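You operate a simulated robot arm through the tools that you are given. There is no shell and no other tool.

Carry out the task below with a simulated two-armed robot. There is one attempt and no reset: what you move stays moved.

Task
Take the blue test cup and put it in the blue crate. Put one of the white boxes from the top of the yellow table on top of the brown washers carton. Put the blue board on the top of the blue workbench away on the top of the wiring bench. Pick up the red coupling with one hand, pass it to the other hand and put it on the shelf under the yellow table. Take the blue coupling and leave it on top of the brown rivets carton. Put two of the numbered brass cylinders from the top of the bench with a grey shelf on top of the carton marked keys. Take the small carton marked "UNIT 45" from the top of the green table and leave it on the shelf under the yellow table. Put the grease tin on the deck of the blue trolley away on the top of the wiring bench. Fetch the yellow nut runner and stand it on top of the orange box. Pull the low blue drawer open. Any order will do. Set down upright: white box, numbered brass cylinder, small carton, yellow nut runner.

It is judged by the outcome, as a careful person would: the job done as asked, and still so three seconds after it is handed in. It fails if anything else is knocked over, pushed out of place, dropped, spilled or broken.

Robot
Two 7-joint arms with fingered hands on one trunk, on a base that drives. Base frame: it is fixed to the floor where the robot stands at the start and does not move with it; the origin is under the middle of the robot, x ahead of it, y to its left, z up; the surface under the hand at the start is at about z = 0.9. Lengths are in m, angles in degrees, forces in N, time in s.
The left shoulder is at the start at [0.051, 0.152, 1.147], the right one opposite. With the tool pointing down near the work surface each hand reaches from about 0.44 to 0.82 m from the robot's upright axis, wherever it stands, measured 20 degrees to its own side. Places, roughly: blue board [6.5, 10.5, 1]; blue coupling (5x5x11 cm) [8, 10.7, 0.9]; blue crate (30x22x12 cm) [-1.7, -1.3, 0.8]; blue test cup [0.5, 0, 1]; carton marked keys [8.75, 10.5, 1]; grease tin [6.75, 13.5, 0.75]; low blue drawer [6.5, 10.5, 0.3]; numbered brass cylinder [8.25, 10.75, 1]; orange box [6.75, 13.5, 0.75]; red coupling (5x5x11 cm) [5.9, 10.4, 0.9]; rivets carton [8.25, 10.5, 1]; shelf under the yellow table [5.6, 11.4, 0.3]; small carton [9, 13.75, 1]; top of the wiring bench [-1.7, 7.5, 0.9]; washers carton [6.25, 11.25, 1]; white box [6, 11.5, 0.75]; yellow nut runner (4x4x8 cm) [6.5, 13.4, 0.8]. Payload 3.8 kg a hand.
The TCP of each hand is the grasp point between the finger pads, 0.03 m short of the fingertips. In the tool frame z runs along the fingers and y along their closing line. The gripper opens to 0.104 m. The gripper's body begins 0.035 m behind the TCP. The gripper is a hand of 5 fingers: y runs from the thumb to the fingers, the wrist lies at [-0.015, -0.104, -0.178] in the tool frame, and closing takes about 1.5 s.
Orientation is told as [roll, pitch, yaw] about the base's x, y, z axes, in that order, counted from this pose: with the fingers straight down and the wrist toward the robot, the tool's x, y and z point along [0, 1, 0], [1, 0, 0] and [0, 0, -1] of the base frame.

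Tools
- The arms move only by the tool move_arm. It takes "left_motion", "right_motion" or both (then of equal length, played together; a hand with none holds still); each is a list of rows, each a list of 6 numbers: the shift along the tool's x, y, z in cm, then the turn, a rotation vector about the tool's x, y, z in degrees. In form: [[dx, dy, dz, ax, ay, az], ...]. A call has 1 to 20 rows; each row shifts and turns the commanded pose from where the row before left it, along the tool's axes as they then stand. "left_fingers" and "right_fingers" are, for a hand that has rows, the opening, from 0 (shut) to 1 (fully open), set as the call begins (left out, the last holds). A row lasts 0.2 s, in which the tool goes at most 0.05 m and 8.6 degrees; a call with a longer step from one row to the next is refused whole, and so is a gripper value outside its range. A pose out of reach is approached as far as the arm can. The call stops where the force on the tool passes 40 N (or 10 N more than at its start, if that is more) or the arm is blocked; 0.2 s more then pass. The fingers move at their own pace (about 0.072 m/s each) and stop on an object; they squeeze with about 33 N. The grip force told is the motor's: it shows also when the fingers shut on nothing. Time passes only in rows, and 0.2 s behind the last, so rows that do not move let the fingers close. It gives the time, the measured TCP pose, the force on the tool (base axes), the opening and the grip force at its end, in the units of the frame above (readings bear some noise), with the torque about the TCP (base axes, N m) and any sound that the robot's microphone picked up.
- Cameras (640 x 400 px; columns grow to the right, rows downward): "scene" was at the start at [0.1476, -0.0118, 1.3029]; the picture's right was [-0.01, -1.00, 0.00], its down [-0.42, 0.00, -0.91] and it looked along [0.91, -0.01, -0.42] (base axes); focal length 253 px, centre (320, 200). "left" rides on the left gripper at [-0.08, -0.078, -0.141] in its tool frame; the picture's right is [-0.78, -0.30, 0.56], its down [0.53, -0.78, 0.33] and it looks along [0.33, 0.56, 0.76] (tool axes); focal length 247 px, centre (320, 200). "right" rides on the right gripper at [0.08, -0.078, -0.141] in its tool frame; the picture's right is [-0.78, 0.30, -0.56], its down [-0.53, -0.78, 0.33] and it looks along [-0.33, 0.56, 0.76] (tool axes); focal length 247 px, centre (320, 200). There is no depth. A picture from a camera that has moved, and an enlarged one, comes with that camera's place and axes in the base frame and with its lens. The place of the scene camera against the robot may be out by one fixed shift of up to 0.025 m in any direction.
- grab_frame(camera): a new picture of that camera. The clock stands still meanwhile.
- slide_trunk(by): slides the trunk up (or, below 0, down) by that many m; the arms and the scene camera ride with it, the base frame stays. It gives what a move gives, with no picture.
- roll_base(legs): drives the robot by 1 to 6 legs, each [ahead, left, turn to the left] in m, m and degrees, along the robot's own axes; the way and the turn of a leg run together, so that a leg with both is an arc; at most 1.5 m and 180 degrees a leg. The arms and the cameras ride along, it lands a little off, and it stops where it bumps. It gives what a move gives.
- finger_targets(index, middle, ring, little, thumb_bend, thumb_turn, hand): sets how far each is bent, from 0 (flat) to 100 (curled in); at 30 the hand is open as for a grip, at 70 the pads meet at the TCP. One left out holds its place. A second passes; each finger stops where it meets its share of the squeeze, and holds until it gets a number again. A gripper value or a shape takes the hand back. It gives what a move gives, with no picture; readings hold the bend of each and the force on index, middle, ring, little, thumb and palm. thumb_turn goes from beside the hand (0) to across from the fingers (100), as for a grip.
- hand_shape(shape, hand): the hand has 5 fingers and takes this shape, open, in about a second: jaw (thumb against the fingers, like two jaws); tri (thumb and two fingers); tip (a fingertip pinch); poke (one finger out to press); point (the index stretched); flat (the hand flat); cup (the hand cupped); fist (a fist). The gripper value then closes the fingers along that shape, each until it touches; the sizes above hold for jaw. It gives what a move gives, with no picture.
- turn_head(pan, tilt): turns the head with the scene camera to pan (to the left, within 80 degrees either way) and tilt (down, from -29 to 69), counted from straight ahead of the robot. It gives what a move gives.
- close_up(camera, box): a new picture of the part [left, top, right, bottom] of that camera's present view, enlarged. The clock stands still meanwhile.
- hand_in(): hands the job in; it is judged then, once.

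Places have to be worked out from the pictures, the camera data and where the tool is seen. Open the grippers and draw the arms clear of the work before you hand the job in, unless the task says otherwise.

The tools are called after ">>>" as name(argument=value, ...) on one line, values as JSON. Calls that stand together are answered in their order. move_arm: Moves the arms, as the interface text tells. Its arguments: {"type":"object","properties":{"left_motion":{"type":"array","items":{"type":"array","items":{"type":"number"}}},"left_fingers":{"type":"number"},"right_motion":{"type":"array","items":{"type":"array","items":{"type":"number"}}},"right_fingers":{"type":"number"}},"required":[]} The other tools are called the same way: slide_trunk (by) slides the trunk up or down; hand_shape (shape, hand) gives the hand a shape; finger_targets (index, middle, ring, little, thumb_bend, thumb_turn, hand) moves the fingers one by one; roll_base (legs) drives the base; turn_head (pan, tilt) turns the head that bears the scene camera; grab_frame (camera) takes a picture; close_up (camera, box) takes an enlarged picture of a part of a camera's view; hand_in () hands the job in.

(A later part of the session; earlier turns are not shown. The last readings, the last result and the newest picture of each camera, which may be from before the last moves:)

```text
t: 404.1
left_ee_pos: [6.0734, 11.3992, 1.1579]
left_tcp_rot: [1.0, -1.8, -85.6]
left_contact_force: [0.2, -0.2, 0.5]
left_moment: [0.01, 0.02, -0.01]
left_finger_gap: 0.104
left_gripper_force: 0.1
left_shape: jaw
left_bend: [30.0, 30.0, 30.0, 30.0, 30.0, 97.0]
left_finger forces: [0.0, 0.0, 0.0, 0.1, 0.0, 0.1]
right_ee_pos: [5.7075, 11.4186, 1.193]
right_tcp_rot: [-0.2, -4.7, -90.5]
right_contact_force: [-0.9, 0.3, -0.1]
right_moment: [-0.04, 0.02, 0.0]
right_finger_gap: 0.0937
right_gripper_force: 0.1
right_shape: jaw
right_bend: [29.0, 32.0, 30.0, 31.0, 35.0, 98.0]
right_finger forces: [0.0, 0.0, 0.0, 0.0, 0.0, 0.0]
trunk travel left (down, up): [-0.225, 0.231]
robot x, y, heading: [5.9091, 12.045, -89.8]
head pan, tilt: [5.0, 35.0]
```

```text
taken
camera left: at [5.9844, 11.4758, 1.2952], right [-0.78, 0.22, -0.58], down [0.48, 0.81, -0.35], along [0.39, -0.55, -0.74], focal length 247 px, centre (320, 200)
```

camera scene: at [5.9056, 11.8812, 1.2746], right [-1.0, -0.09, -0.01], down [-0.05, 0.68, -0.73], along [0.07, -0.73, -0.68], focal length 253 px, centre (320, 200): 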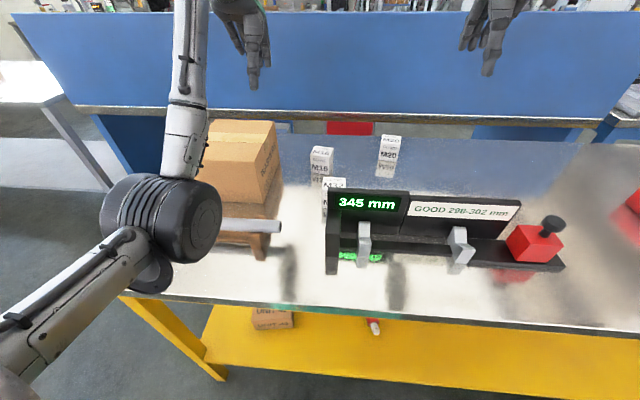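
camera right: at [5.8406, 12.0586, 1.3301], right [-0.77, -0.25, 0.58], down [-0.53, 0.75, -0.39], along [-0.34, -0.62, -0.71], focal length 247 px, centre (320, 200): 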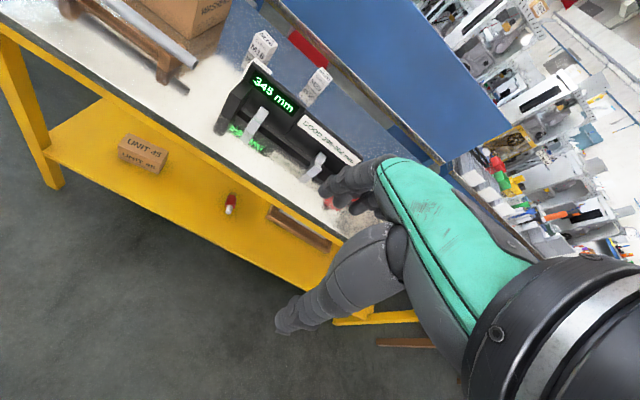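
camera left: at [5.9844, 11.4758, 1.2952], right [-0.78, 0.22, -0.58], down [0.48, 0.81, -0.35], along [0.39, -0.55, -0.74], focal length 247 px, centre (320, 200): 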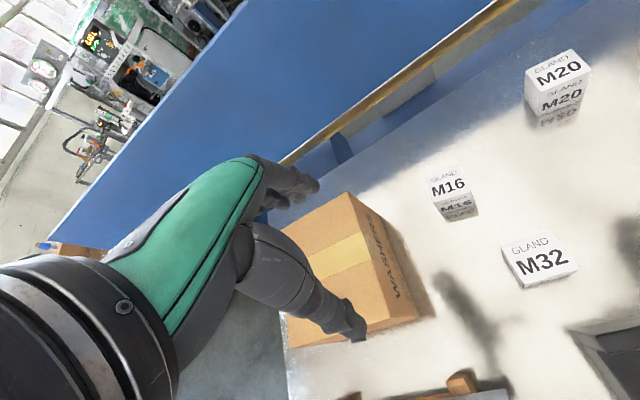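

M16 (≈[5.96,11.26]) stands free all round and is within reach; M32 is hemmed in by the gauge. I shift right 10 cm and forward, and bring the left hand above M16.

>>> roll_base(legs=[[0.045, -0.09, 0]])

>>> move_arm(left_motion=[[0, 3, 0, 0, 0, 0], [0, 3, 2, 0, 0, 0], [0, 2, 3, 0, 0, 0], [0, 0, 3, 0, 0, 0], [0, 0, 0, 0, 0, 0]], left_fingers=1)

>>> grab_frame(camera="left")

>>> grab_frame(camera="scene")

```text
t: 405.2
left_ee_pos: [5.9821, 11.3551, 1.1586]
left_tcp_rot: [1.1, -1.8, -85.6]
left_contact_force: [0.9, -0.5, 0.7]
left_moment: [-0.04, -0.05, 0.0]
left_finger_gap: 0.1039
left_gripper_force: 0.1
left_shape: jaw
left_bend: [30.0, 30.0, 30.0, 30.0, 30.0, 97.0]
left_finger forces: [0.0, 0.1, 0.0, 0.1, 0.0, 0.1]
right_ee_pos: [5.6164, 11.3754, 1.1939]
right_tcp_rot: [-0.3, -4.8, -90.6]
right_contact_force: [0.9, -0.6, -0.2]
right_moment: [0.01, 0.0, 0.01]
right_finger_gap: 0.0937
right_gripper_force: 0.1
right_shape: jaw
right_bend: [29.0, 32.0, 30.0, 31.0, 35.0, 98.0]
right_finger forces: [0.0, 0.1, 0.0, 0.0, 0.1, 0.0]
trunk travel left (down, up): [-0.225, 0.231]
robot x, y, heading: [5.8214, 11.9978, -89.8]
head pan, tilt: [5.0, 35.0]
```

```text
t: 406.4
left_ee_pos: [5.9907, 11.2737, 1.0817]
left_tcp_rot: [1.1, -1.7, -85.6]
left_contact_force: [0.5, 0.2, 0.6]
left_moment: [0.01, -0.01, 0.04]
left_finger_gap: 0.1038
left_gripper_force: 0.0
left_shape: jaw
left_bend: [30.0, 30.0, 30.0, 30.0, 30.0, 97.0]
left_finger forces: [0.0, 0.0, 0.0, 0.0, 0.1, 0.1]
right_ee_pos: [5.6164, 11.3736, 1.1943]
right_tcp_rot: [-0.2, -4.8, -90.6]
right_contact_force: [-0.2, 0.2, 0.1]
right_moment: [0.03, 0.02, -0.02]
right_finger_gap: 0.0937
right_gripper_force: 0.0
right_shape: jaw
right_bend: [29.0, 32.0, 30.0, 31.0, 35.0, 98.0]
right_finger forces: [0.0, 0.0, 0.1, 0.0, 0.1, 0.0]
trunk travel left (down, up): [-0.225, 0.231]
robot x, y, heading: [5.8228, 11.9986, -90.1]
head pan, tilt: [5.0, 35.0]
```

```text
taken
camera left: at [5.9017, 11.3492, 1.2188], right [-0.78, 0.22, -0.58], down [0.48, 0.81, -0.35], along [0.39, -0.55, -0.74], focal length 247 px, centre (320, 200)
```

left: 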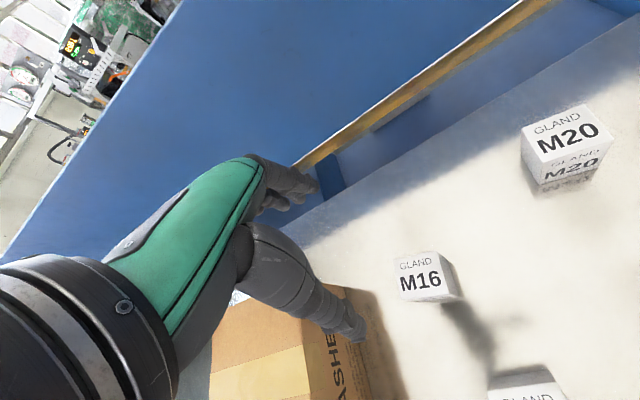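

```text
taken
camera scene: at [5.8149, 11.8368, 1.2747], right [-1.0, -0.09, -0.01], down [-0.05, 0.68, -0.73], along [0.07, -0.73, -0.68], focal length 253 px, centre (320, 200)
```

scene: 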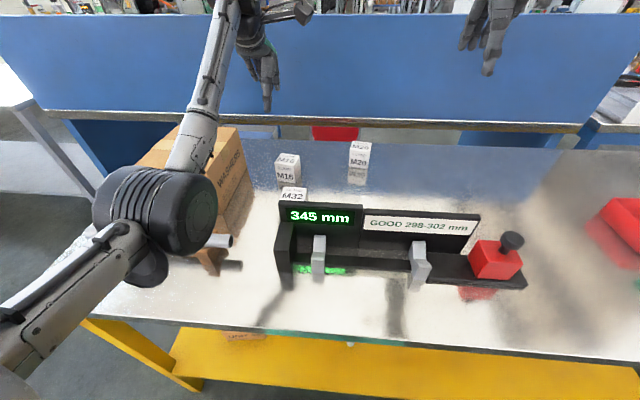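

Triangulated: M16's top is at ≈[5.965,11.291,0.917], about 5 cm square, slightly turned. I align the hand over it (with 12° yaw) and lower part-way.

>>> move_arm(left_motion=[[-1.2, -1.0, 0, 0, 0, 6], [-1.2, -0.9, 0, 0, 0, 6], [0, 0, 3, 0, 0, 0], [0, 0, 3, 0, 0, 0], [0, 0, 2, 0, 0, 0], [0, 0, 0, 0, 0, 0]])

>>> grab_frame(camera="left")

>>> close_up(camera="scene", box=[200, 80, 400, 220])

```text
t: 407.8
left_ee_pos: [5.9661, 11.2887, 1.0]
left_tcp_rot: [1.5, -1.5, -97.6]
left_contact_force: [-0.4, 0.1, 0.3]
left_moment: [0.0, -0.02, 0.0]
left_finger_gap: 0.1038
left_gripper_force: 0.0
left_shape: jaw
left_bend: [30.0, 30.0, 30.0, 30.0, 30.0, 97.0]
left_finger forces: [0.0, 0.0, 0.0, 0.0, 0.1, 0.0]
right_ee_pos: [5.6167, 11.375, 1.1946]
right_tcp_rot: [-0.2, -4.8, -90.6]
right_contact_force: [0.2, 0.6, -0.1]
right_moment: [0.03, 0.0, 0.03]
right_finger_gap: 0.0938
right_gripper_force: 0.1
right_shape: jaw
right_bend: [29.0, 32.0, 30.0, 31.0, 35.0, 98.0]
right_finger forces: [0.0, 0.0, 0.1, 0.1, 0.1, 0.0]
trunk travel left (down, up): [-0.225, 0.231]
robot x, y, heading: [5.8205, 11.9976, -90.1]
head pan, tilt: [5.0, 35.0]
```

```text
taken
camera left: at [5.8951, 11.3814, 1.1361], right [-0.72, 0.38, -0.58], down [0.64, 0.69, -0.34], along [0.27, -0.62, -0.74], focal length 247 px, centre (320, 200)
```

left: 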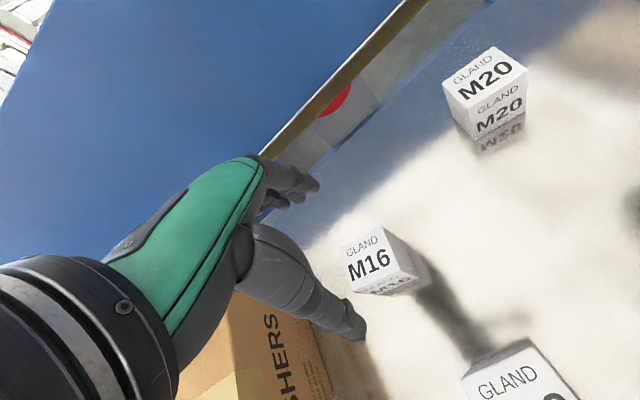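

```text
2.86 times, centred on (300, 150) of scene
camera zoom: at [5.8152, 11.8367, 1.2746], right [-1.0, -0.09, -0.01], down [-0.05, 0.68, -0.73], along [0.07, -0.73, -0.68], focal length 723 px, centre (377, 343)
```

zoom: 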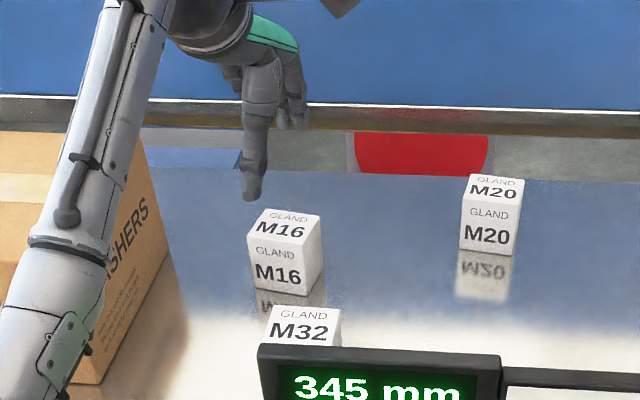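

Well aligned. I lower to z≈0.893 and check for contact.

>>> move_arm(left_motion=[[0, 0, 3, 0, 0, 0], [0, 0, 3, 0, 0, 0], [0, 0, 3, 0, 0, 0], [0, 0, 1.5, 0, 0, 0], [0, 0, 0, 0, 0, 0]])

>>> grab_frame(camera="left")

>>> close_up(camera="scene", box=[200, 80, 400, 220])

```text
t: 409.0
left_ee_pos: [5.9677, 11.2844, 0.8939]
left_tcp_rot: [1.5, -1.6, -97.6]
left_contact_force: [-0.6, -0.6, 0.0]
left_moment: [-0.03, -0.01, 0.03]
left_finger_gap: 0.1038
left_gripper_force: 0.1
left_shape: jaw
left_bend: [30.0, 30.0, 30.0, 30.0, 30.0, 97.0]
left_finger forces: [0.1, 0.0, 0.0, 0.1, 0.0, 0.1]
right_ee_pos: [5.618, 11.374, 1.1945]
right_tcp_rot: [-0.3, -4.8, -90.5]
right_contact_force: [0.2, 0.9, 0.4]
right_moment: [0.01, 0.0, -0.03]
right_finger_gap: 0.0937
right_gripper_force: 0.0
right_shape: jaw
right_bend: [29.0, 32.0, 30.0, 31.0, 35.0, 98.0]
right_finger forces: [0.0, 0.0, 0.0, 0.0, 0.0, 0.0]
trunk travel left (down, up): [-0.225, 0.231]
robot x, y, heading: [5.821, 11.9979, -90.1]
head pan, tilt: [5.0, 35.0]
```

```text
taken
camera left: at [5.8976, 11.3764, 1.0306], right [-0.72, 0.38, -0.58], down [0.64, 0.69, -0.34], along [0.27, -0.62, -0.74], focal length 247 px, centre (320, 200)
```

left: 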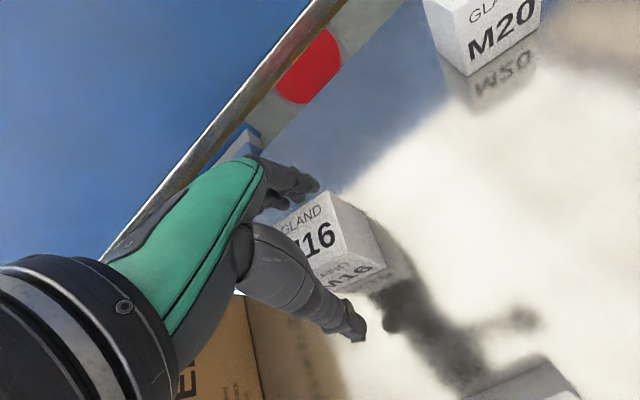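

```text
2.86 times, centred on (300, 150) of scene
camera zoom: at [5.8152, 11.8368, 1.2747], right [-1.0, -0.09, -0.01], down [-0.05, 0.68, -0.73], along [0.07, -0.73, -0.68], focal length 723 px, centre (377, 343)
```

zoom: 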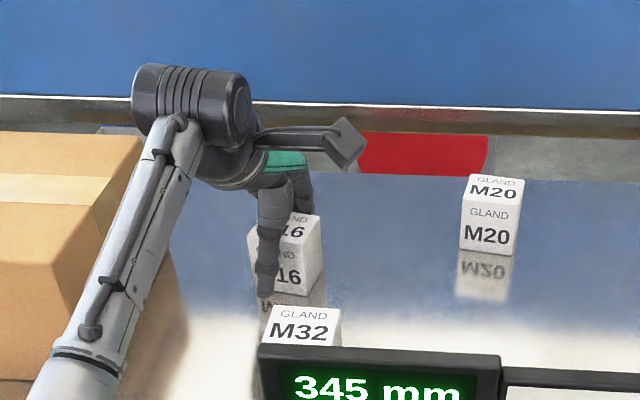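

The box stands between thumb and fingers. I close the hand.

>>> move_arm(left_motion=[[0, 0, 0, 0, 0, 0], [0, 0, 0, 0, 0, 0], [0, 0, 0, 0, 0, 0], [0, 0, 0, 0, 0, 0], [0, 0, 0, 0, 0, 0], [0, 0, 0, 0, 0, 0], [0, 0, 0, 0, 0, 0], [0, 0, 0, 0, 0, 0]], left_fingers=0)

>>> move_arm(left_motion=[[0, 0, -1, 0, 0, 0], [0, 0, -2, 0, 0, 0], [0, 0, -3, 0, 0, 0], [0, 0, -4, 0, 0, 0], [0, 0, 0, 0, 0, 0]])

>>> grab_frame(camera="left")

>>> close_up(camera="scene", box=[100, 60, 400, 260])

```text
t: 410.8
left_ee_pos: [5.9693, 11.2837, 0.8946]
left_tcp_rot: [1.4, -1.5, -97.6]
left_contact_force: [0.4, -0.3, -0.1]
left_moment: [0.04, -0.03, -0.02]
left_finger_gap: 0.0442
left_gripper_force: 32.4
left_shape: jaw
left_bend: [74.0, 48.0, 45.0, 48.0, 72.0, 100.0]
left_finger forces: [16.8, 8.7, 3.9, 0.0, 29.3, 0.0]
right_ee_pos: [5.6169, 11.3735, 1.1944]
right_tcp_rot: [-0.1, -4.8, -90.6]
right_contact_force: [-0.2, -0.2, 0.1]
right_moment: [-0.01, -0.01, -0.02]
right_finger_gap: 0.0938
right_gripper_force: 0.0
right_shape: jaw
right_bend: [29.0, 32.0, 30.0, 31.0, 35.0, 98.0]
right_finger forces: [0.0, 0.0, 0.0, 0.1, 0.1, 0.0]
trunk travel left (down, up): [-0.225, 0.231]
robot x, y, heading: [5.8214, 11.9971, -89.9]
head pan, tilt: [5.0, 35.0]
```

```text
t: 412.0
left_ee_pos: [5.9672, 11.2889, 0.9931]
left_tcp_rot: [1.4, -1.3, -97.5]
left_contact_force: [-0.5, 0.2, -1.4]
left_moment: [0.02, 0.0, -0.01]
left_finger_gap: 0.0443
left_gripper_force: 33.0
left_shape: jaw
left_bend: [74.0, 48.0, 46.0, 48.0, 72.0, 100.0]
left_finger forces: [17.0, 8.7, 4.0, 0.1, 29.6, 0.0]
right_ee_pos: [5.6177, 11.3749, 1.1941]
right_tcp_rot: [-0.2, -4.8, -90.6]
right_contact_force: [0.8, -0.3, -0.1]
right_moment: [0.0, 0.0, -0.01]
right_finger_gap: 0.0937
right_gripper_force: 0.1
right_shape: jaw
right_bend: [29.0, 32.0, 30.0, 31.0, 35.0, 98.0]
right_finger forces: [0.0, 0.0, 0.0, 0.0, 0.0, 0.0]
trunk travel left (down, up): [-0.225, 0.231]
robot x, y, heading: [5.8184, 11.9971, -89.6]
head pan, tilt: [5.0, 35.0]
```

```text
taken
camera left: at [5.8957, 11.3801, 1.13], right [-0.72, 0.38, -0.58], down [0.64, 0.69, -0.34], along [0.27, -0.62, -0.74], focal length 247 px, centre (320, 200)
```

left: 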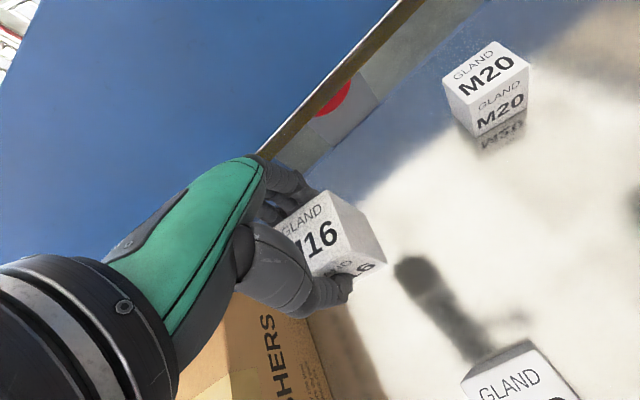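

```text
2.00 times, centred on (250, 160) of scene
camera zoom: at [5.8154, 11.8363, 1.2745], right [-1.0, -0.09, -0.01], down [-0.05, 0.68, -0.73], along [0.07, -0.73, -0.68], focal length 506 px, centre (460, 280)
```

zoom: 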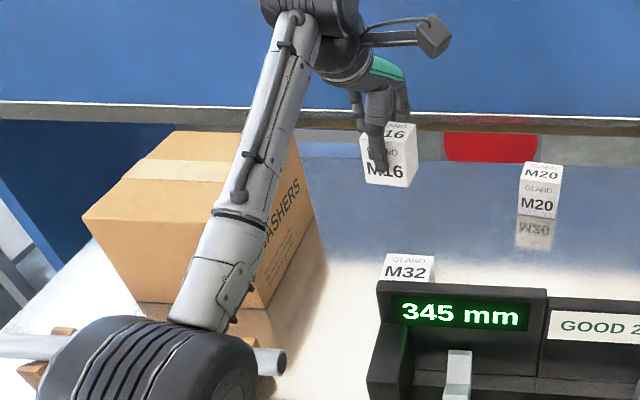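

M16 is lifted. The washers carton's top (z≈0.965) is centred near [6.2,11.345]; I raise the box to z≈1.1 and move with the base above the carton.

>>> move_arm(left_motion=[[0, 0, -4, 0, 0, 0], [0, 0, -4, 0, 0, 0], [0, 0, -3, 0, 0, 0], [0, 0, 0, 0, 0, 0]])

>>> roll_base(legs=[[-0.06, 0.235, 0]])

>>> grab_frame(camera="left")

>>> grab_frame(camera="scene")

```text
t: 413.0
left_ee_pos: [5.9663, 11.2893, 1.1045]
left_tcp_rot: [1.5, -1.4, -97.6]
left_contact_force: [-0.1, 0.7, -1.2]
left_moment: [0.0, -0.01, 0.01]
left_finger_gap: 0.0442
left_gripper_force: 33.3
left_shape: jaw
left_bend: [74.0, 48.0, 46.0, 48.0, 72.0, 100.0]
left_finger forces: [16.9, 8.6, 4.0, 0.0, 29.3, 0.1]
right_ee_pos: [5.6164, 11.3731, 1.1955]
right_tcp_rot: [-0.2, -4.7, -90.6]
right_contact_force: [0.7, 0.2, 1.3]
right_moment: [0.0, 0.02, 0.01]
right_finger_gap: 0.094
right_gripper_force: 0.0
right_shape: jaw
right_bend: [29.0, 32.0, 30.0, 31.0, 35.0, 98.0]
right_finger forces: [0.0, 0.0, 0.0, 0.0, 0.1, 0.0]
trunk travel left (down, up): [-0.225, 0.231]
robot x, y, heading: [5.8182, 11.9938, -89.8]
head pan, tilt: [5.0, 35.0]
```

```text
t: 414.8
left_ee_pos: [6.2011, 11.3502, 1.1041]
left_tcp_rot: [1.5, -1.6, -97.7]
left_contact_force: [0.5, -0.3, -1.2]
left_moment: [-0.01, 0.03, 0.0]
left_finger_gap: 0.0437
left_gripper_force: 33.2
left_shape: jaw
left_bend: [74.0, 48.0, 46.0, 48.0, 72.0, 100.0]
left_finger forces: [17.0, 8.7, 3.8, 0.0, 29.4, 0.0]
right_ee_pos: [5.8527, 11.4337, 1.1939]
right_tcp_rot: [-0.3, -4.7, -90.7]
right_contact_force: [1.3, 0.2, -0.9]
right_moment: [-0.01, 0.01, 0.0]
right_finger_gap: 0.0938
right_gripper_force: 0.0
right_shape: jaw
right_bend: [29.0, 32.0, 30.0, 31.0, 35.0, 98.0]
right_finger forces: [0.1, 0.0, 0.0, 0.0, 0.0, 0.0]
trunk travel left (down, up): [-0.225, 0.231]
robot x, y, heading: [6.0575, 12.0568, -90.0]
head pan, tilt: [5.0, 35.0]
```

```text
taken
camera left: at [6.1292, 11.4419, 1.2405], right [-0.72, 0.38, -0.58], down [0.64, 0.69, -0.34], along [0.27, -0.62, -0.74], focal length 247 px, centre (320, 200)
```

left: 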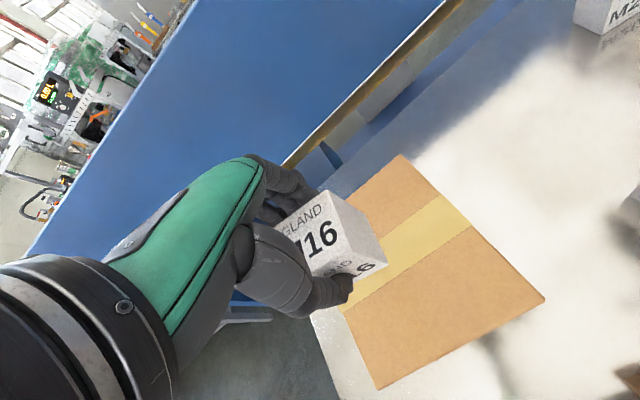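

```text
taken
camera scene: at [6.0521, 11.8957, 1.2745], right [-1.0, -0.08, -0.01], down [-0.05, 0.68, -0.73], along [0.07, -0.73, -0.68], focal length 253 px, centre (320, 200)
```

scene: 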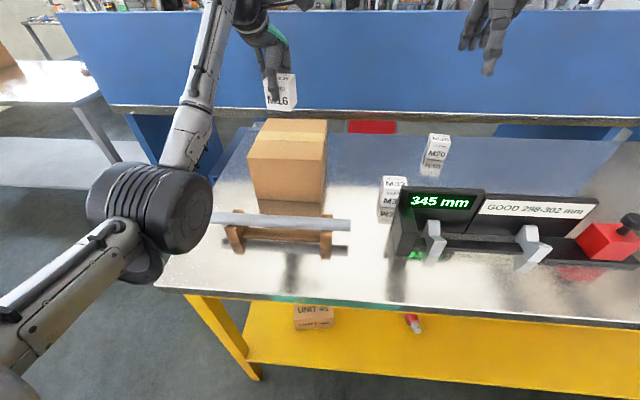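

The box hangs above the carton's middle (carton ≈ x 6.10–6.27, y 11.24–11.44). I lower step by step until it touches.

>>> move_arm(left_motion=[[0.0, 0.5, 1.5, 0, 0, 0], [0.8, 0, 1.5, 0, 0, 0], [0, 0, 1, 0, 0, 0], [0, 0, 0.5, 0, 0, 0], [0, 0, 0, 0, 0, 0]])

>>> close_up(camera="scene", box=[200, 60, 360, 220])

>>> grab_frame(camera="left")

```text
t: 416.0
left_ee_pos: [6.21, 11.3426, 1.0573]
left_tcp_rot: [1.6, -1.5, -97.7]
left_contact_force: [-0.3, 0.9, -1.1]
left_moment: [-0.01, -0.01, -0.02]
left_finger_gap: 0.0438
left_gripper_force: 33.3
left_shape: jaw
left_bend: [74.0, 48.0, 46.0, 48.0, 72.0, 100.0]
left_finger forces: [17.0, 8.6, 3.9, 0.0, 29.5, 0.1]
right_ee_pos: [5.8536, 11.4341, 1.1946]
right_tcp_rot: [-0.2, -4.9, -90.7]
right_contact_force: [-0.3, -0.2, -0.3]
right_moment: [-0.01, 0.02, 0.01]
right_finger_gap: 0.0937
right_gripper_force: 0.1
right_shape: jaw
right_bend: [29.0, 32.0, 30.0, 31.0, 35.0, 98.0]
right_finger forces: [0.0, 0.0, 0.0, 0.1, 0.0, 0.1]
trunk travel left (down, up): [-0.225, 0.231]
robot x, y, heading: [6.0573, 12.0577, -90.1]
head pan, tilt: [5.0, 35.0]
```

```text
2.50 times, centred on (280, 140) of scene
camera zoom: at [6.0528, 11.896, 1.2746], right [-1.0, -0.08, -0.01], down [-0.05, 0.68, -0.73], along [0.07, -0.73, -0.68], focal length 633 px, centre (420, 350)
```

zoom: 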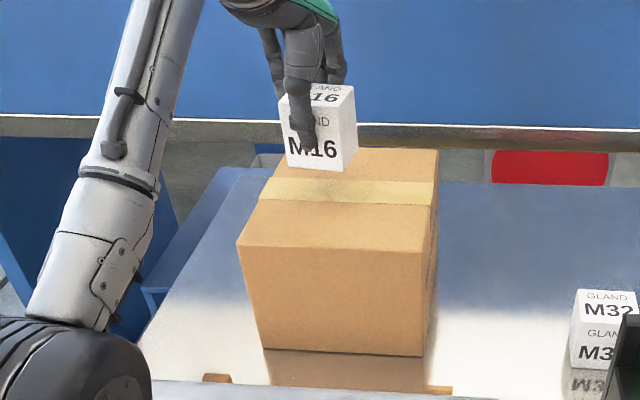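

```text
taken
camera left: at [6.1384, 11.4352, 1.1952], right [-0.72, 0.38, -0.58], down [0.64, 0.69, -0.34], along [0.27, -0.62, -0.74], focal length 247 px, centre (320, 200)
```

left: 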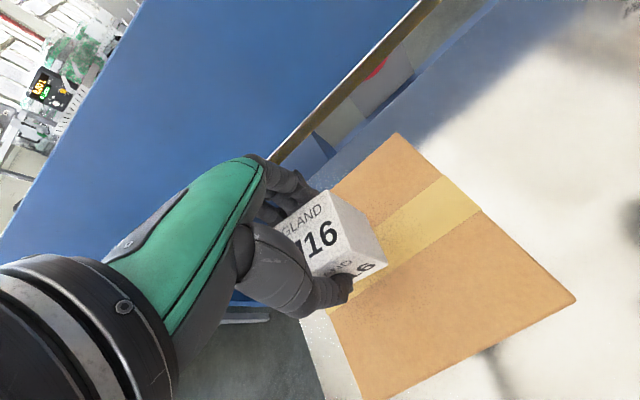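

The box bottom is about 4 cm above the carton. I centre it by 1.5 cm and lower on.

>>> move_arm(left_motion=[[-1.5, 0, 1.0, 0, 0, 0], [0, 0, 1.0, 0, 0, 0], [0, 0, 0.6, 0, 0, 0], [0, 0, 0.3, 0, 0, 0], [0, 0, 0, 0, 0, 0]])

>>> move_arm(left_motion=[[0, 0, 0.3, 0, 0, 0], [0, 0, 0.3, 0, 0, 0], [0, 0, 0, 0, 0, 0]])

```text
t: 417.2
left_ee_pos: [6.1955, 11.3433, 1.0297]
left_tcp_rot: [1.6, -1.5, -97.6]
left_contact_force: [-0.2, 0.3, -1.4]
left_moment: [-0.01, 0.01, 0.03]
left_finger_gap: 0.0439
left_gripper_force: 33.0
left_shape: jaw
left_bend: [74.0, 48.0, 46.0, 48.0, 72.0, 100.0]
left_finger forces: [17.0, 8.5, 4.0, 0.0, 29.4, 0.1]
right_ee_pos: [5.8523, 11.4342, 1.1944]
right_tcp_rot: [-0.2, -4.8, -90.6]
right_contact_force: [-0.5, -0.4, 0.6]
right_moment: [-0.01, 0.03, -0.01]
right_finger_gap: 0.0936
right_gripper_force: 0.0
right_shape: jaw
right_bend: [29.0, 32.0, 30.0, 31.0, 35.0, 98.0]
right_finger forces: [0.1, 0.0, 0.1, 0.0, 0.0, 0.1]
trunk travel left (down, up): [-0.225, 0.231]
robot x, y, heading: [6.0559, 12.0557, -90.1]
head pan, tilt: [5.0, 35.0]
```

```text
t: 418.0
left_ee_pos: [6.1954, 11.3432, 1.0234]
left_tcp_rot: [1.5, -1.5, -97.6]
left_contact_force: [-0.1, 0.0, -0.8]
left_moment: [-0.03, 0.02, 0.01]
left_finger_gap: 0.0439
left_gripper_force: 32.4
left_shape: jaw
left_bend: [74.0, 48.0, 46.0, 48.0, 72.0, 100.0]
left_finger forces: [17.2, 8.6, 4.0, 0.0, 29.5, 0.1]
right_ee_pos: [5.8536, 11.4352, 1.1943]
right_tcp_rot: [-0.2, -4.8, -90.7]
right_contact_force: [-0.5, -0.1, -0.1]
right_moment: [0.02, -0.02, 0.02]
right_finger_gap: 0.094
right_gripper_force: 0.0
right_shape: jaw
right_bend: [29.0, 32.0, 30.0, 31.0, 35.0, 98.0]
right_finger forces: [0.0, 0.0, 0.0, 0.0, 0.0, 0.0]
trunk travel left (down, up): [-0.225, 0.231]
robot x, y, heading: [6.0552, 12.0597, -90.3]
head pan, tilt: [5.0, 35.0]
```

Still no contact; I continue.

>>> move_arm(left_motion=[[0, 0, 0.4, 0, 0, 0], [0, 0, 0.4, 0, 0, 0], [0, 0, 0.3, 0, 0, 0], [0, 0, 0, 0, 0, 0]])

>>> close_up(camera="scene", box=[200, 60, 360, 220])

```text
t: 419.0
left_ee_pos: [6.194, 11.3453, 1.0214]
left_tcp_rot: [1.6, -2.3, -97.7]
left_contact_force: [2.9, -5.4, 34.0]
left_moment: [-0.18, -0.14, 0.0]
left_finger_gap: 0.0464
left_gripper_force: 32.9
left_shape: jaw
left_bend: [74.0, 47.0, 44.0, 48.0, 73.0, 100.0]
left_finger forces: [20.8, 11.9, 5.3, 0.0, 33.4, 0.1]
right_ee_pos: [5.8524, 11.4374, 1.1971]
right_tcp_rot: [-0.2, -5.0, -90.6]
right_contact_force: [0.1, -0.8, -0.2]
right_moment: [0.0, -0.01, 0.03]
right_finger_gap: 0.0937
right_gripper_force: 0.0
right_shape: jaw
right_bend: [29.0, 32.0, 30.0, 31.0, 35.0, 98.0]
right_finger forces: [0.0, 0.0, 0.1, 0.1, 0.0, 0.0]
trunk travel left (down, up): [-0.225, 0.231]
robot x, y, heading: [6.0563, 12.0565, -89.9]
head pan, tilt: [5.0, 35.0]
```

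```text
2.50 times, centred on (280, 140) of scene
camera zoom: at [6.0521, 11.9007, 1.2756], right [-1.0, -0.08, -0.01], down [-0.05, 0.68, -0.73], along [0.07, -0.73, -0.68], focal length 633 px, centre (420, 350)
```

zoom: 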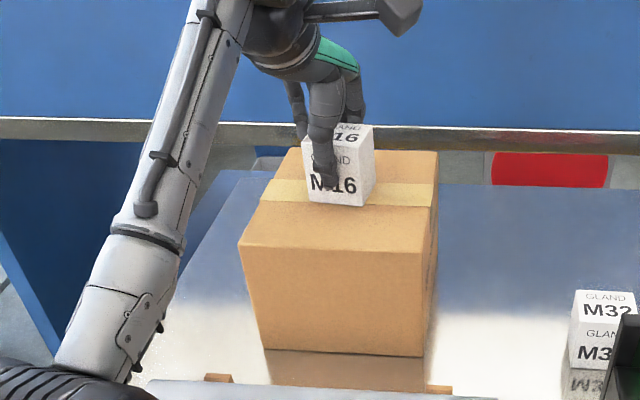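

The box stands on the carton's middle (34 N); I ease off 8 mm, then open and rise.

>>> move_arm(left_motion=[[0, 0, -0.4, 0, 0, 0], [0, 0, -0.4, 0, 0, 0], [0, 0, 0, 0, 0, 0]])

>>> move_arm(left_motion=[[0, 0, 0, 0, 0, 0], [0, 0, 0, 0, 0, 0], [0, 0, 0, 0, 0, 0], [0, 0, 0, 0, 0, 0], [0, 0, 0, 0, 0, 0], [0, 0, -1, 0, 0, 0], [0, 0, -3, 0, 0, 0], [0, 0, -4, 0, 0, 0], [0, 0, -4, 0, 0, 0], [0, 0, -3, 0, 0, 0], [0, 0, 0, 0, 0, 0]], left_fingers=1)

>>> grab_frame(camera="scene")

>>> grab_frame(camera="left")

```text
t: 419.8
left_ee_pos: [6.1942, 11.3451, 1.023]
left_tcp_rot: [1.5, -1.6, -97.7]
left_contact_force: [2.7, -4.7, 18.5]
left_moment: [-0.34, -0.09, -0.01]
left_finger_gap: 0.0462
left_gripper_force: 33.0
left_shape: jaw
left_bend: [74.0, 47.0, 44.0, 48.0, 73.0, 100.0]
left_finger forces: [20.3, 11.3, 4.7, 0.0, 31.5, 0.0]
right_ee_pos: [5.8539, 11.4357, 1.195]
right_tcp_rot: [-0.3, -4.9, -90.8]
right_contact_force: [-0.3, -1.0, 0.3]
right_moment: [-0.01, 0.01, 0.03]
right_finger_gap: 0.0936
right_gripper_force: 0.1
right_shape: jaw
right_bend: [29.0, 32.0, 30.0, 31.0, 35.0, 98.0]
right_finger forces: [0.0, 0.0, 0.0, 0.0, 0.0, 0.0]
trunk travel left (down, up): [-0.225, 0.231]
robot x, y, heading: [6.0566, 12.0572, -90.1]
head pan, tilt: [5.0, 35.0]
```

```text
t: 422.2
left_ee_pos: [6.1915, 11.3479, 1.1708]
left_tcp_rot: [1.5, -1.5, -97.7]
left_contact_force: [0.2, 0.1, -0.3]
left_moment: [-0.02, 0.02, -0.02]
left_finger_gap: 0.1038
left_gripper_force: 0.1
left_shape: jaw
left_bend: [30.0, 30.0, 30.0, 30.0, 30.0, 98.0]
left_finger forces: [0.0, 0.0, 0.0, 0.1, 0.0, 0.0]
right_ee_pos: [5.8527, 11.4338, 1.1937]
right_tcp_rot: [-0.2, -4.8, -90.6]
right_contact_force: [0.0, 0.0, 0.1]
right_moment: [-0.01, 0.03, 0.0]
right_finger_gap: 0.0938
right_gripper_force: 0.1
right_shape: jaw
right_bend: [29.0, 32.0, 30.0, 31.0, 35.0, 98.0]
right_finger forces: [0.1, 0.0, 0.0, 0.0, 0.1, 0.0]
trunk travel left (down, up): [-0.225, 0.231]
robot x, y, heading: [6.0548, 12.0571, -89.8]
head pan, tilt: [5.0, 35.0]
```

```text
taken
camera scene: at [6.0526, 11.8958, 1.2745], right [-1.0, -0.08, -0.01], down [-0.05, 0.68, -0.73], along [0.07, -0.73, -0.68], focal length 253 px, centre (320, 200)
```

scene: 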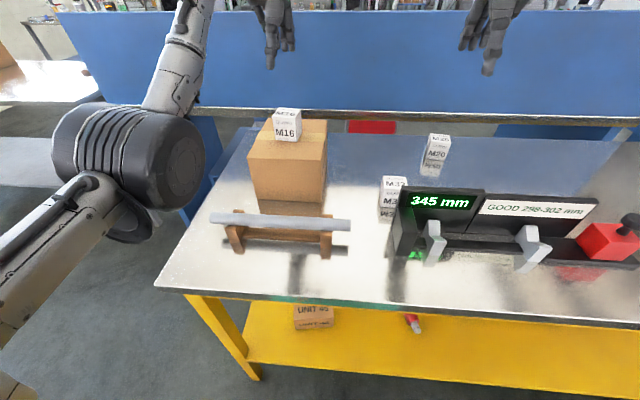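

```text
taken
camera left: at [6.12, 11.4403, 1.3086], right [-0.72, 0.38, -0.58], down [0.64, 0.69, -0.34], along [0.27, -0.62, -0.74], focal length 247 px, centre (320, 200)
```

left: 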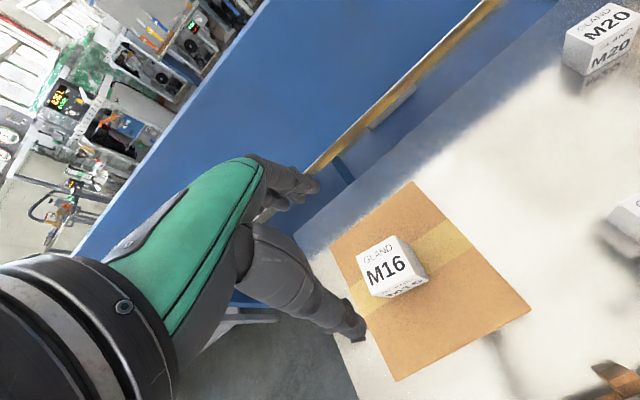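

The white box M16 stands on the washers carton. Next the blue trolley behind me: I back off, turn round through the west and look.

>>> roll_base(legs=[[-0.32, 0, 0], [0, 0, -90], [0, 0, -90]])

>>> turn_head(pan=0, tilt=30)

>>> grab_frame(camera="scene")

>>> grab_frame(camera="right")

```text
t: 432.0
left_ee_pos: [5.9122, 13.0909, 1.1712]
left_tcp_rot: [1.5, -1.5, 83.0]
left_contact_force: [0.0, 0.2, 0.7]
left_moment: [-0.02, 0.02, 0.0]
left_finger_gap: 0.1032
left_gripper_force: 0.1
left_shape: jaw
left_bend: [30.0, 30.0, 30.0, 30.0, 30.0, 98.0]
left_finger forces: [0.0, 0.1, 0.0, 0.0, 0.1, 0.0]
right_ee_pos: [6.2519, 13.0087, 1.1944]
right_tcp_rot: [-0.3, -4.7, 90.2]
right_contact_force: [-0.1, 0.7, 0.7]
right_moment: [0.0, -0.01, 0.01]
right_finger_gap: 0.0939
right_gripper_force: 0.1
right_shape: jaw
right_bend: [29.0, 32.0, 30.0, 31.0, 35.0, 98.0]
right_finger forces: [0.0, 0.1, 0.0, 0.0, 0.1, 0.1]
trunk travel left (down, up): [-0.225, 0.231]
robot x, y, heading: [6.0581, 12.3871, 90.6]
head pan, tilt: [5.0, 35.0]
```

```text
t: 432.7
left_ee_pos: [5.9132, 13.0923, 1.1717]
left_tcp_rot: [1.5, -1.5, 82.9]
left_contact_force: [0.0, -0.4, 0.9]
left_moment: [0.02, -0.03, -0.02]
left_finger_gap: 0.1038
left_gripper_force: 0.1
left_shape: jaw
left_bend: [30.0, 30.0, 30.0, 30.0, 30.0, 98.0]
left_finger forces: [0.0, 0.0, 0.0, 0.0, 0.0, 0.0]
right_ee_pos: [6.2527, 13.0102, 1.1934]
right_tcp_rot: [-0.2, -4.8, 90.1]
right_contact_force: [1.1, 0.6, -0.3]
right_moment: [0.01, -0.02, 0.0]
right_finger_gap: 0.0937
right_gripper_force: 0.1
right_shape: jaw
right_bend: [29.0, 32.0, 30.0, 31.0, 35.0, 98.0]
right_finger forces: [0.0, 0.0, 0.1, 0.0, 0.1, 0.0]
trunk travel left (down, up): [-0.225, 0.231]
robot x, y, heading: [6.0581, 12.3855, 90.3]
head pan, tilt: [0.0, 30.0]
```

```text
taken
camera scene: at [6.0442, 12.5265, 1.2819], right [1.0, 0.01, 0.0], down [0.01, -0.62, -0.79], along [-0.01, 0.79, -0.62], focal length 253 px, centre (320, 200)
```

scene: 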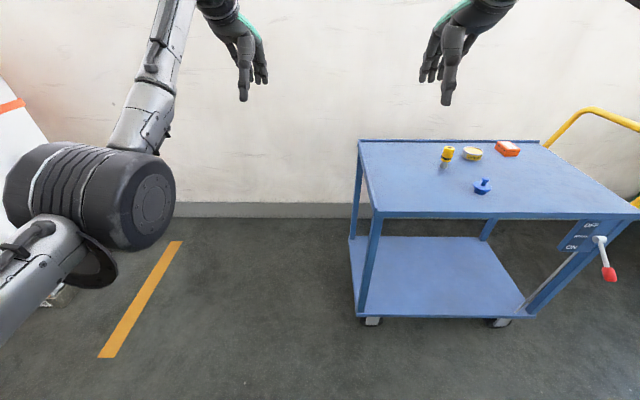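

```text
taken
camera right: at [6.1715, 12.9204, 1.3301], right [0.77, 0.25, 0.58], down [0.54, -0.75, -0.39], along [0.34, 0.62, -0.71], focal length 247 px, centre (320, 200)
```

right: 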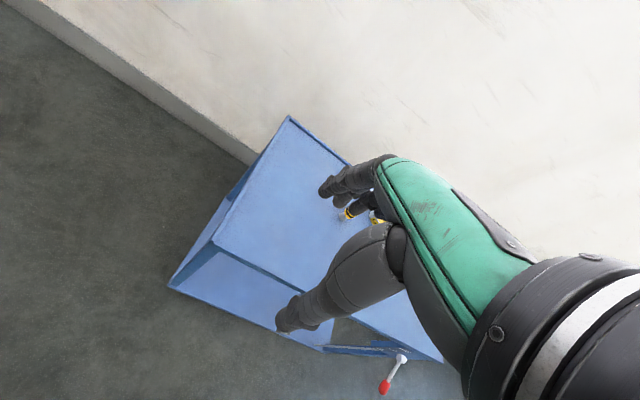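

I see the trolley deck with a yellow piece, a tin, an orange box and a small blue piece. I zoom in.

>>> close_up(camera="scene", box=[420, 125, 560, 215])

```text
4.44 times, centred on (490, 170) of scene
camera zoom: at [6.0442, 12.5265, 1.2819], right [1.0, 0.01, 0.0], down [0.01, -0.62, -0.79], along [-0.01, 0.79, -0.62], focal length 1125 px, centre (-436, 333)
```

zoom: 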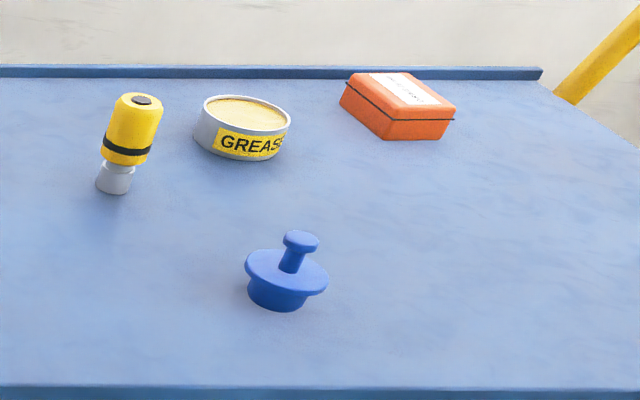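

The nut runner stands at ≈[6.53,13.44], the grease tin (9 cm wide) at ≈[6.68,13.52] and the orange box at ≈[6.83,13.53] on a deck at z≈0.76. I drive to serve the runner with the left hand, keeping off the trolley.

>>> roll_base(legs=[[0, -0.63, -0.3], [0.38, 0, 0]])

>>> turn_head(pan=0, tilt=40)

>>> grab_frame(camera="scene")

>>> grab_frame(camera="left")

>>> grab_frame(camera="right")

```text
t: 438.2
left_ee_pos: [6.5362, 13.4824, 1.1716]
left_tcp_rot: [1.5, -1.5, 83.3]
left_contact_force: [0.8, 0.0, 0.8]
left_moment: [0.01, 0.01, -0.02]
left_finger_gap: 0.1036
left_gripper_force: 0.0
left_shape: jaw
left_bend: [30.0, 30.0, 30.0, 30.0, 30.0, 98.0]
left_finger forces: [0.0, 0.0, 0.0, 0.0, 0.1, 0.0]
right_ee_pos: [6.8749, 13.4024, 1.1956]
right_tcp_rot: [-0.2, -4.8, 90.3]
right_contact_force: [-0.5, -0.4, 0.0]
right_moment: [0.0, -0.02, -0.01]
right_finger_gap: 0.0934
right_gripper_force: 0.1
right_shape: jaw
right_bend: [29.0, 32.0, 30.0, 31.0, 35.0, 98.0]
right_finger forces: [0.1, 0.1, 0.0, 0.0, 0.0, 0.0]
trunk travel left (down, up): [-0.225, 0.231]
robot x, y, heading: [6.6807, 12.7761, 91.0]
head pan, tilt: [0.0, 30.0]
```

```text
t: 438.9
left_ee_pos: [6.5357, 13.482, 1.1717]
left_tcp_rot: [1.4, -1.5, 83.2]
left_contact_force: [-0.8, 0.3, 0.6]
left_moment: [-0.02, -0.05, 0.0]
left_finger_gap: 0.1037
left_gripper_force: 0.1
left_shape: jaw
left_bend: [30.0, 30.0, 30.0, 30.0, 30.0, 98.0]
left_finger forces: [0.0, 0.1, 0.0, 0.0, 0.1, 0.0]
right_ee_pos: [6.8737, 13.4032, 1.194]
right_tcp_rot: [-0.1, -4.8, 90.2]
right_contact_force: [0.5, 0.2, -0.6]
right_moment: [-0.01, 0.01, 0.01]
right_finger_gap: 0.0937
right_gripper_force: 0.2
right_shape: jaw
right_bend: [29.0, 32.0, 30.0, 31.0, 35.0, 98.0]
right_finger forces: [0.1, 0.0, 0.0, 0.0, 0.0, 0.0]
trunk travel left (down, up): [-0.225, 0.231]
robot x, y, heading: [6.6804, 12.7788, 90.5]
head pan, tilt: [0.0, 40.0]
```

```text
taken
camera scene: at [6.6681, 12.9117, 1.2675], right [1.0, 0.01, 0.0], down [0.01, -0.74, -0.67], along [-0.01, 0.67, -0.74], focal length 253 px, centre (320, 200)
```

scene: 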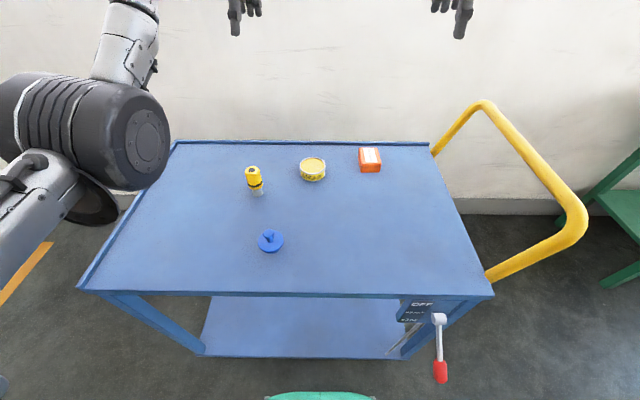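

```text
taken
camera left: at [6.6091, 13.3933, 1.3084], right [0.72, -0.37, -0.58], down [-0.63, -0.7, -0.34], along [-0.28, 0.61, -0.74], focal length 247 px, centre (320, 200)
```

left: 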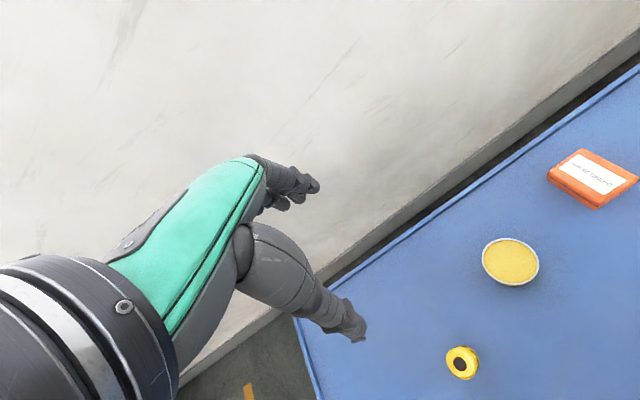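

```text
taken
camera right: at [6.7943, 13.3133, 1.33], right [0.77, 0.25, 0.58], down [0.54, -0.74, -0.39], along [0.33, 0.62, -0.71], focal length 247 px, centre (320, 200)
```

right: 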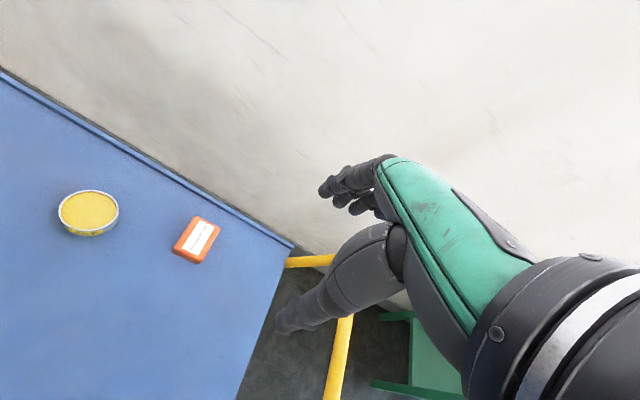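

Triangulated: runner top ≈[6.508,13.371,0.87], tin top ≈[6.652,13.449,0.837], orange box top ≈[6.808,13.481,0.848]. I move the left hand over the runner and lower part-way.

>>> move_arm(left_motion=[[0.5, -3.8, 0, 0, 0, 0], [0.5, -3.8, 0, 0, 0, 0], [0.5, -3.7, 0, 0, 0, 0], [0, 0, 4, 0, 0, 0], [0, 0, 4, 0, 0, 0], [0, 0, 4, 0, 0, 0], [0, 0, 4, 0, 0, 0], [0, 0, 0, 0, 0, 0]], left_fingers=0.85)

>>> grab_frame(camera="left")

>>> close_up(camera="scene", box=[160, 90, 400, 260])

```text
t: 440.7
left_ee_pos: [6.5021, 13.3767, 1.0092]
left_tcp_rot: [1.4, -1.6, 83.2]
left_contact_force: [-0.4, -0.6, 0.5]
left_moment: [-0.01, -0.01, 0.02]
left_finger_gap: 0.0883
left_gripper_force: 0.0
left_shape: jaw
left_bend: [27.0, 33.0, 31.0, 32.0, 44.0, 98.0]
left_finger forces: [0.1, 0.0, 0.0, 0.0, 0.1, 0.0]
right_ee_pos: [6.8748, 13.4033, 1.194]
right_tcp_rot: [-0.1, -4.9, 90.2]
right_contact_force: [-0.6, 1.0, 1.0]
right_moment: [0.02, -0.03, 0.03]
right_finger_gap: 0.0938
right_gripper_force: 0.0
right_shape: jaw
right_bend: [29.0, 32.0, 30.0, 31.0, 35.0, 98.0]
right_finger forces: [0.0, 0.0, 0.0, 0.0, 0.0, 0.0]
trunk travel left (down, up): [-0.225, 0.231]
robot x, y, heading: [6.6819, 12.7747, 91.0]
head pan, tilt: [0.0, 40.0]
```

```text
taken
camera left: at [6.5766, 13.287, 1.1462], right [0.72, -0.37, -0.58], down [-0.63, -0.7, -0.34], along [-0.28, 0.61, -0.74], focal length 247 px, centre (320, 200)
```

left: 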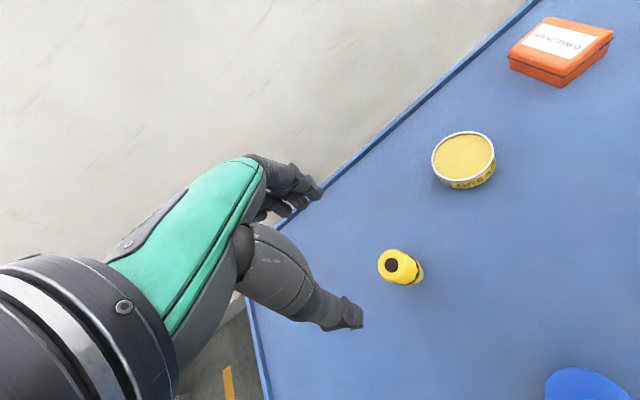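

```text
2.35 times, centred on (280, 175) of scene
camera zoom: at [6.6684, 12.9111, 1.2676], right [1.0, 0.01, 0.0], down [0.01, -0.74, -0.67], along [-0.01, 0.67, -0.74], focal length 595 px, centre (414, 259)
```

zoom: 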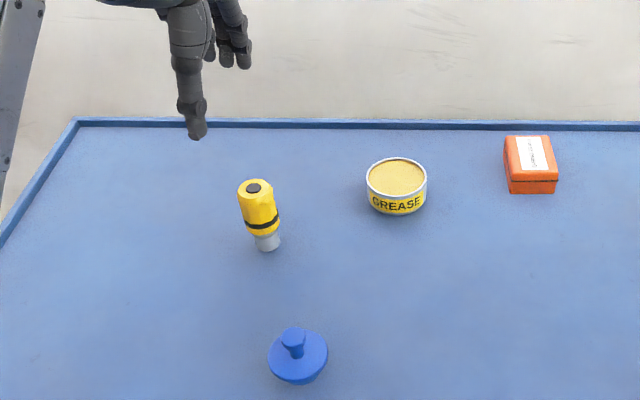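

Refined: runner top at ≈[6.5135,13.372,0.88]. I correct 1.2 cm, lower to z≈0.853 and close.

>>> move_arm(left_motion=[[-1.2, -0.4, 4, 0, 0, 0], [0, 0, 4, 0, 0, 0], [0, 0, 4, 0, 0, 0], [0, 0, 3.5, 0, 0, 0], [0, 0, 0, 0, 0, 0]])

>>> grab_frame(camera="left")

>>> close_up(camera="scene", box=[160, 90, 400, 260])

```text
t: 441.9
left_ee_pos: [6.511, 13.375, 0.8516]
left_tcp_rot: [1.5, -1.4, 83.2]
left_contact_force: [0.8, 0.6, 0.0]
left_moment: [-0.01, -0.02, 0.01]
left_finger_gap: 0.0884
left_gripper_force: 0.1
left_shape: jaw
left_bend: [27.0, 33.0, 31.0, 32.0, 44.0, 98.0]
left_finger forces: [0.0, 0.1, 0.1, 0.0, 0.0, 0.1]
right_ee_pos: [6.8754, 13.4026, 1.1946]
right_tcp_rot: [-0.2, -4.9, 90.2]
right_contact_force: [-0.6, -0.3, -0.3]
right_moment: [-0.02, 0.01, 0.02]
right_finger_gap: 0.0936
right_gripper_force: 0.1
right_shape: jaw
right_bend: [29.0, 32.0, 30.0, 31.0, 35.0, 98.0]
right_finger forces: [0.0, 0.0, 0.1, 0.0, 0.0, 0.0]
trunk travel left (down, up): [-0.225, 0.231]
robot x, y, heading: [6.6811, 12.7775, 91.0]
head pan, tilt: [0.0, 40.0]
```

```text
taken
camera left: at [6.5846, 13.2852, 0.9891], right [0.72, -0.37, -0.58], down [-0.63, -0.7, -0.34], along [-0.28, 0.61, -0.74], focal length 247 px, centre (320, 200)
```

left: 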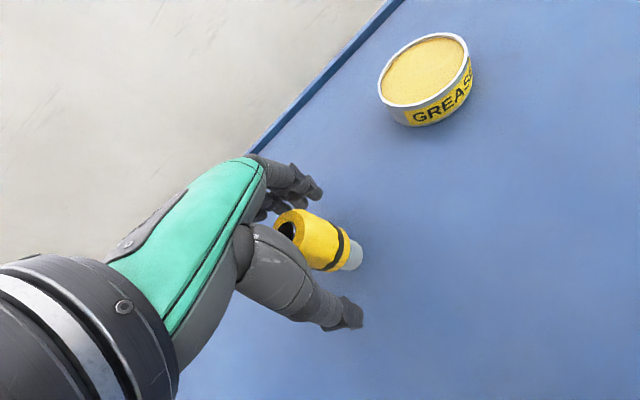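

```text
2.35 times, centred on (280, 175) of scene
camera zoom: at [6.6682, 12.9111, 1.2676], right [1.0, 0.01, 0.0], down [0.01, -0.74, -0.67], along [-0.01, 0.67, -0.74], focal length 595 px, centre (414, 259)
```

zoom: 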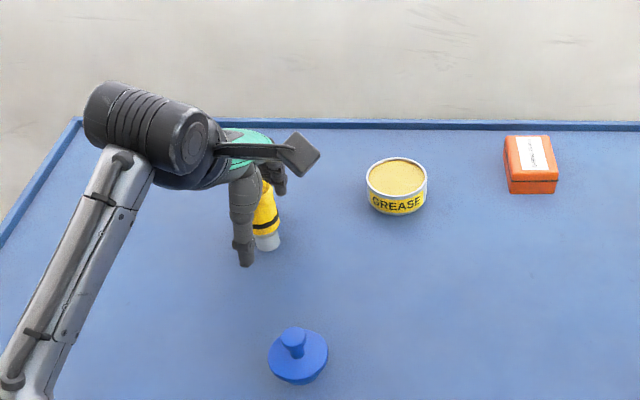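

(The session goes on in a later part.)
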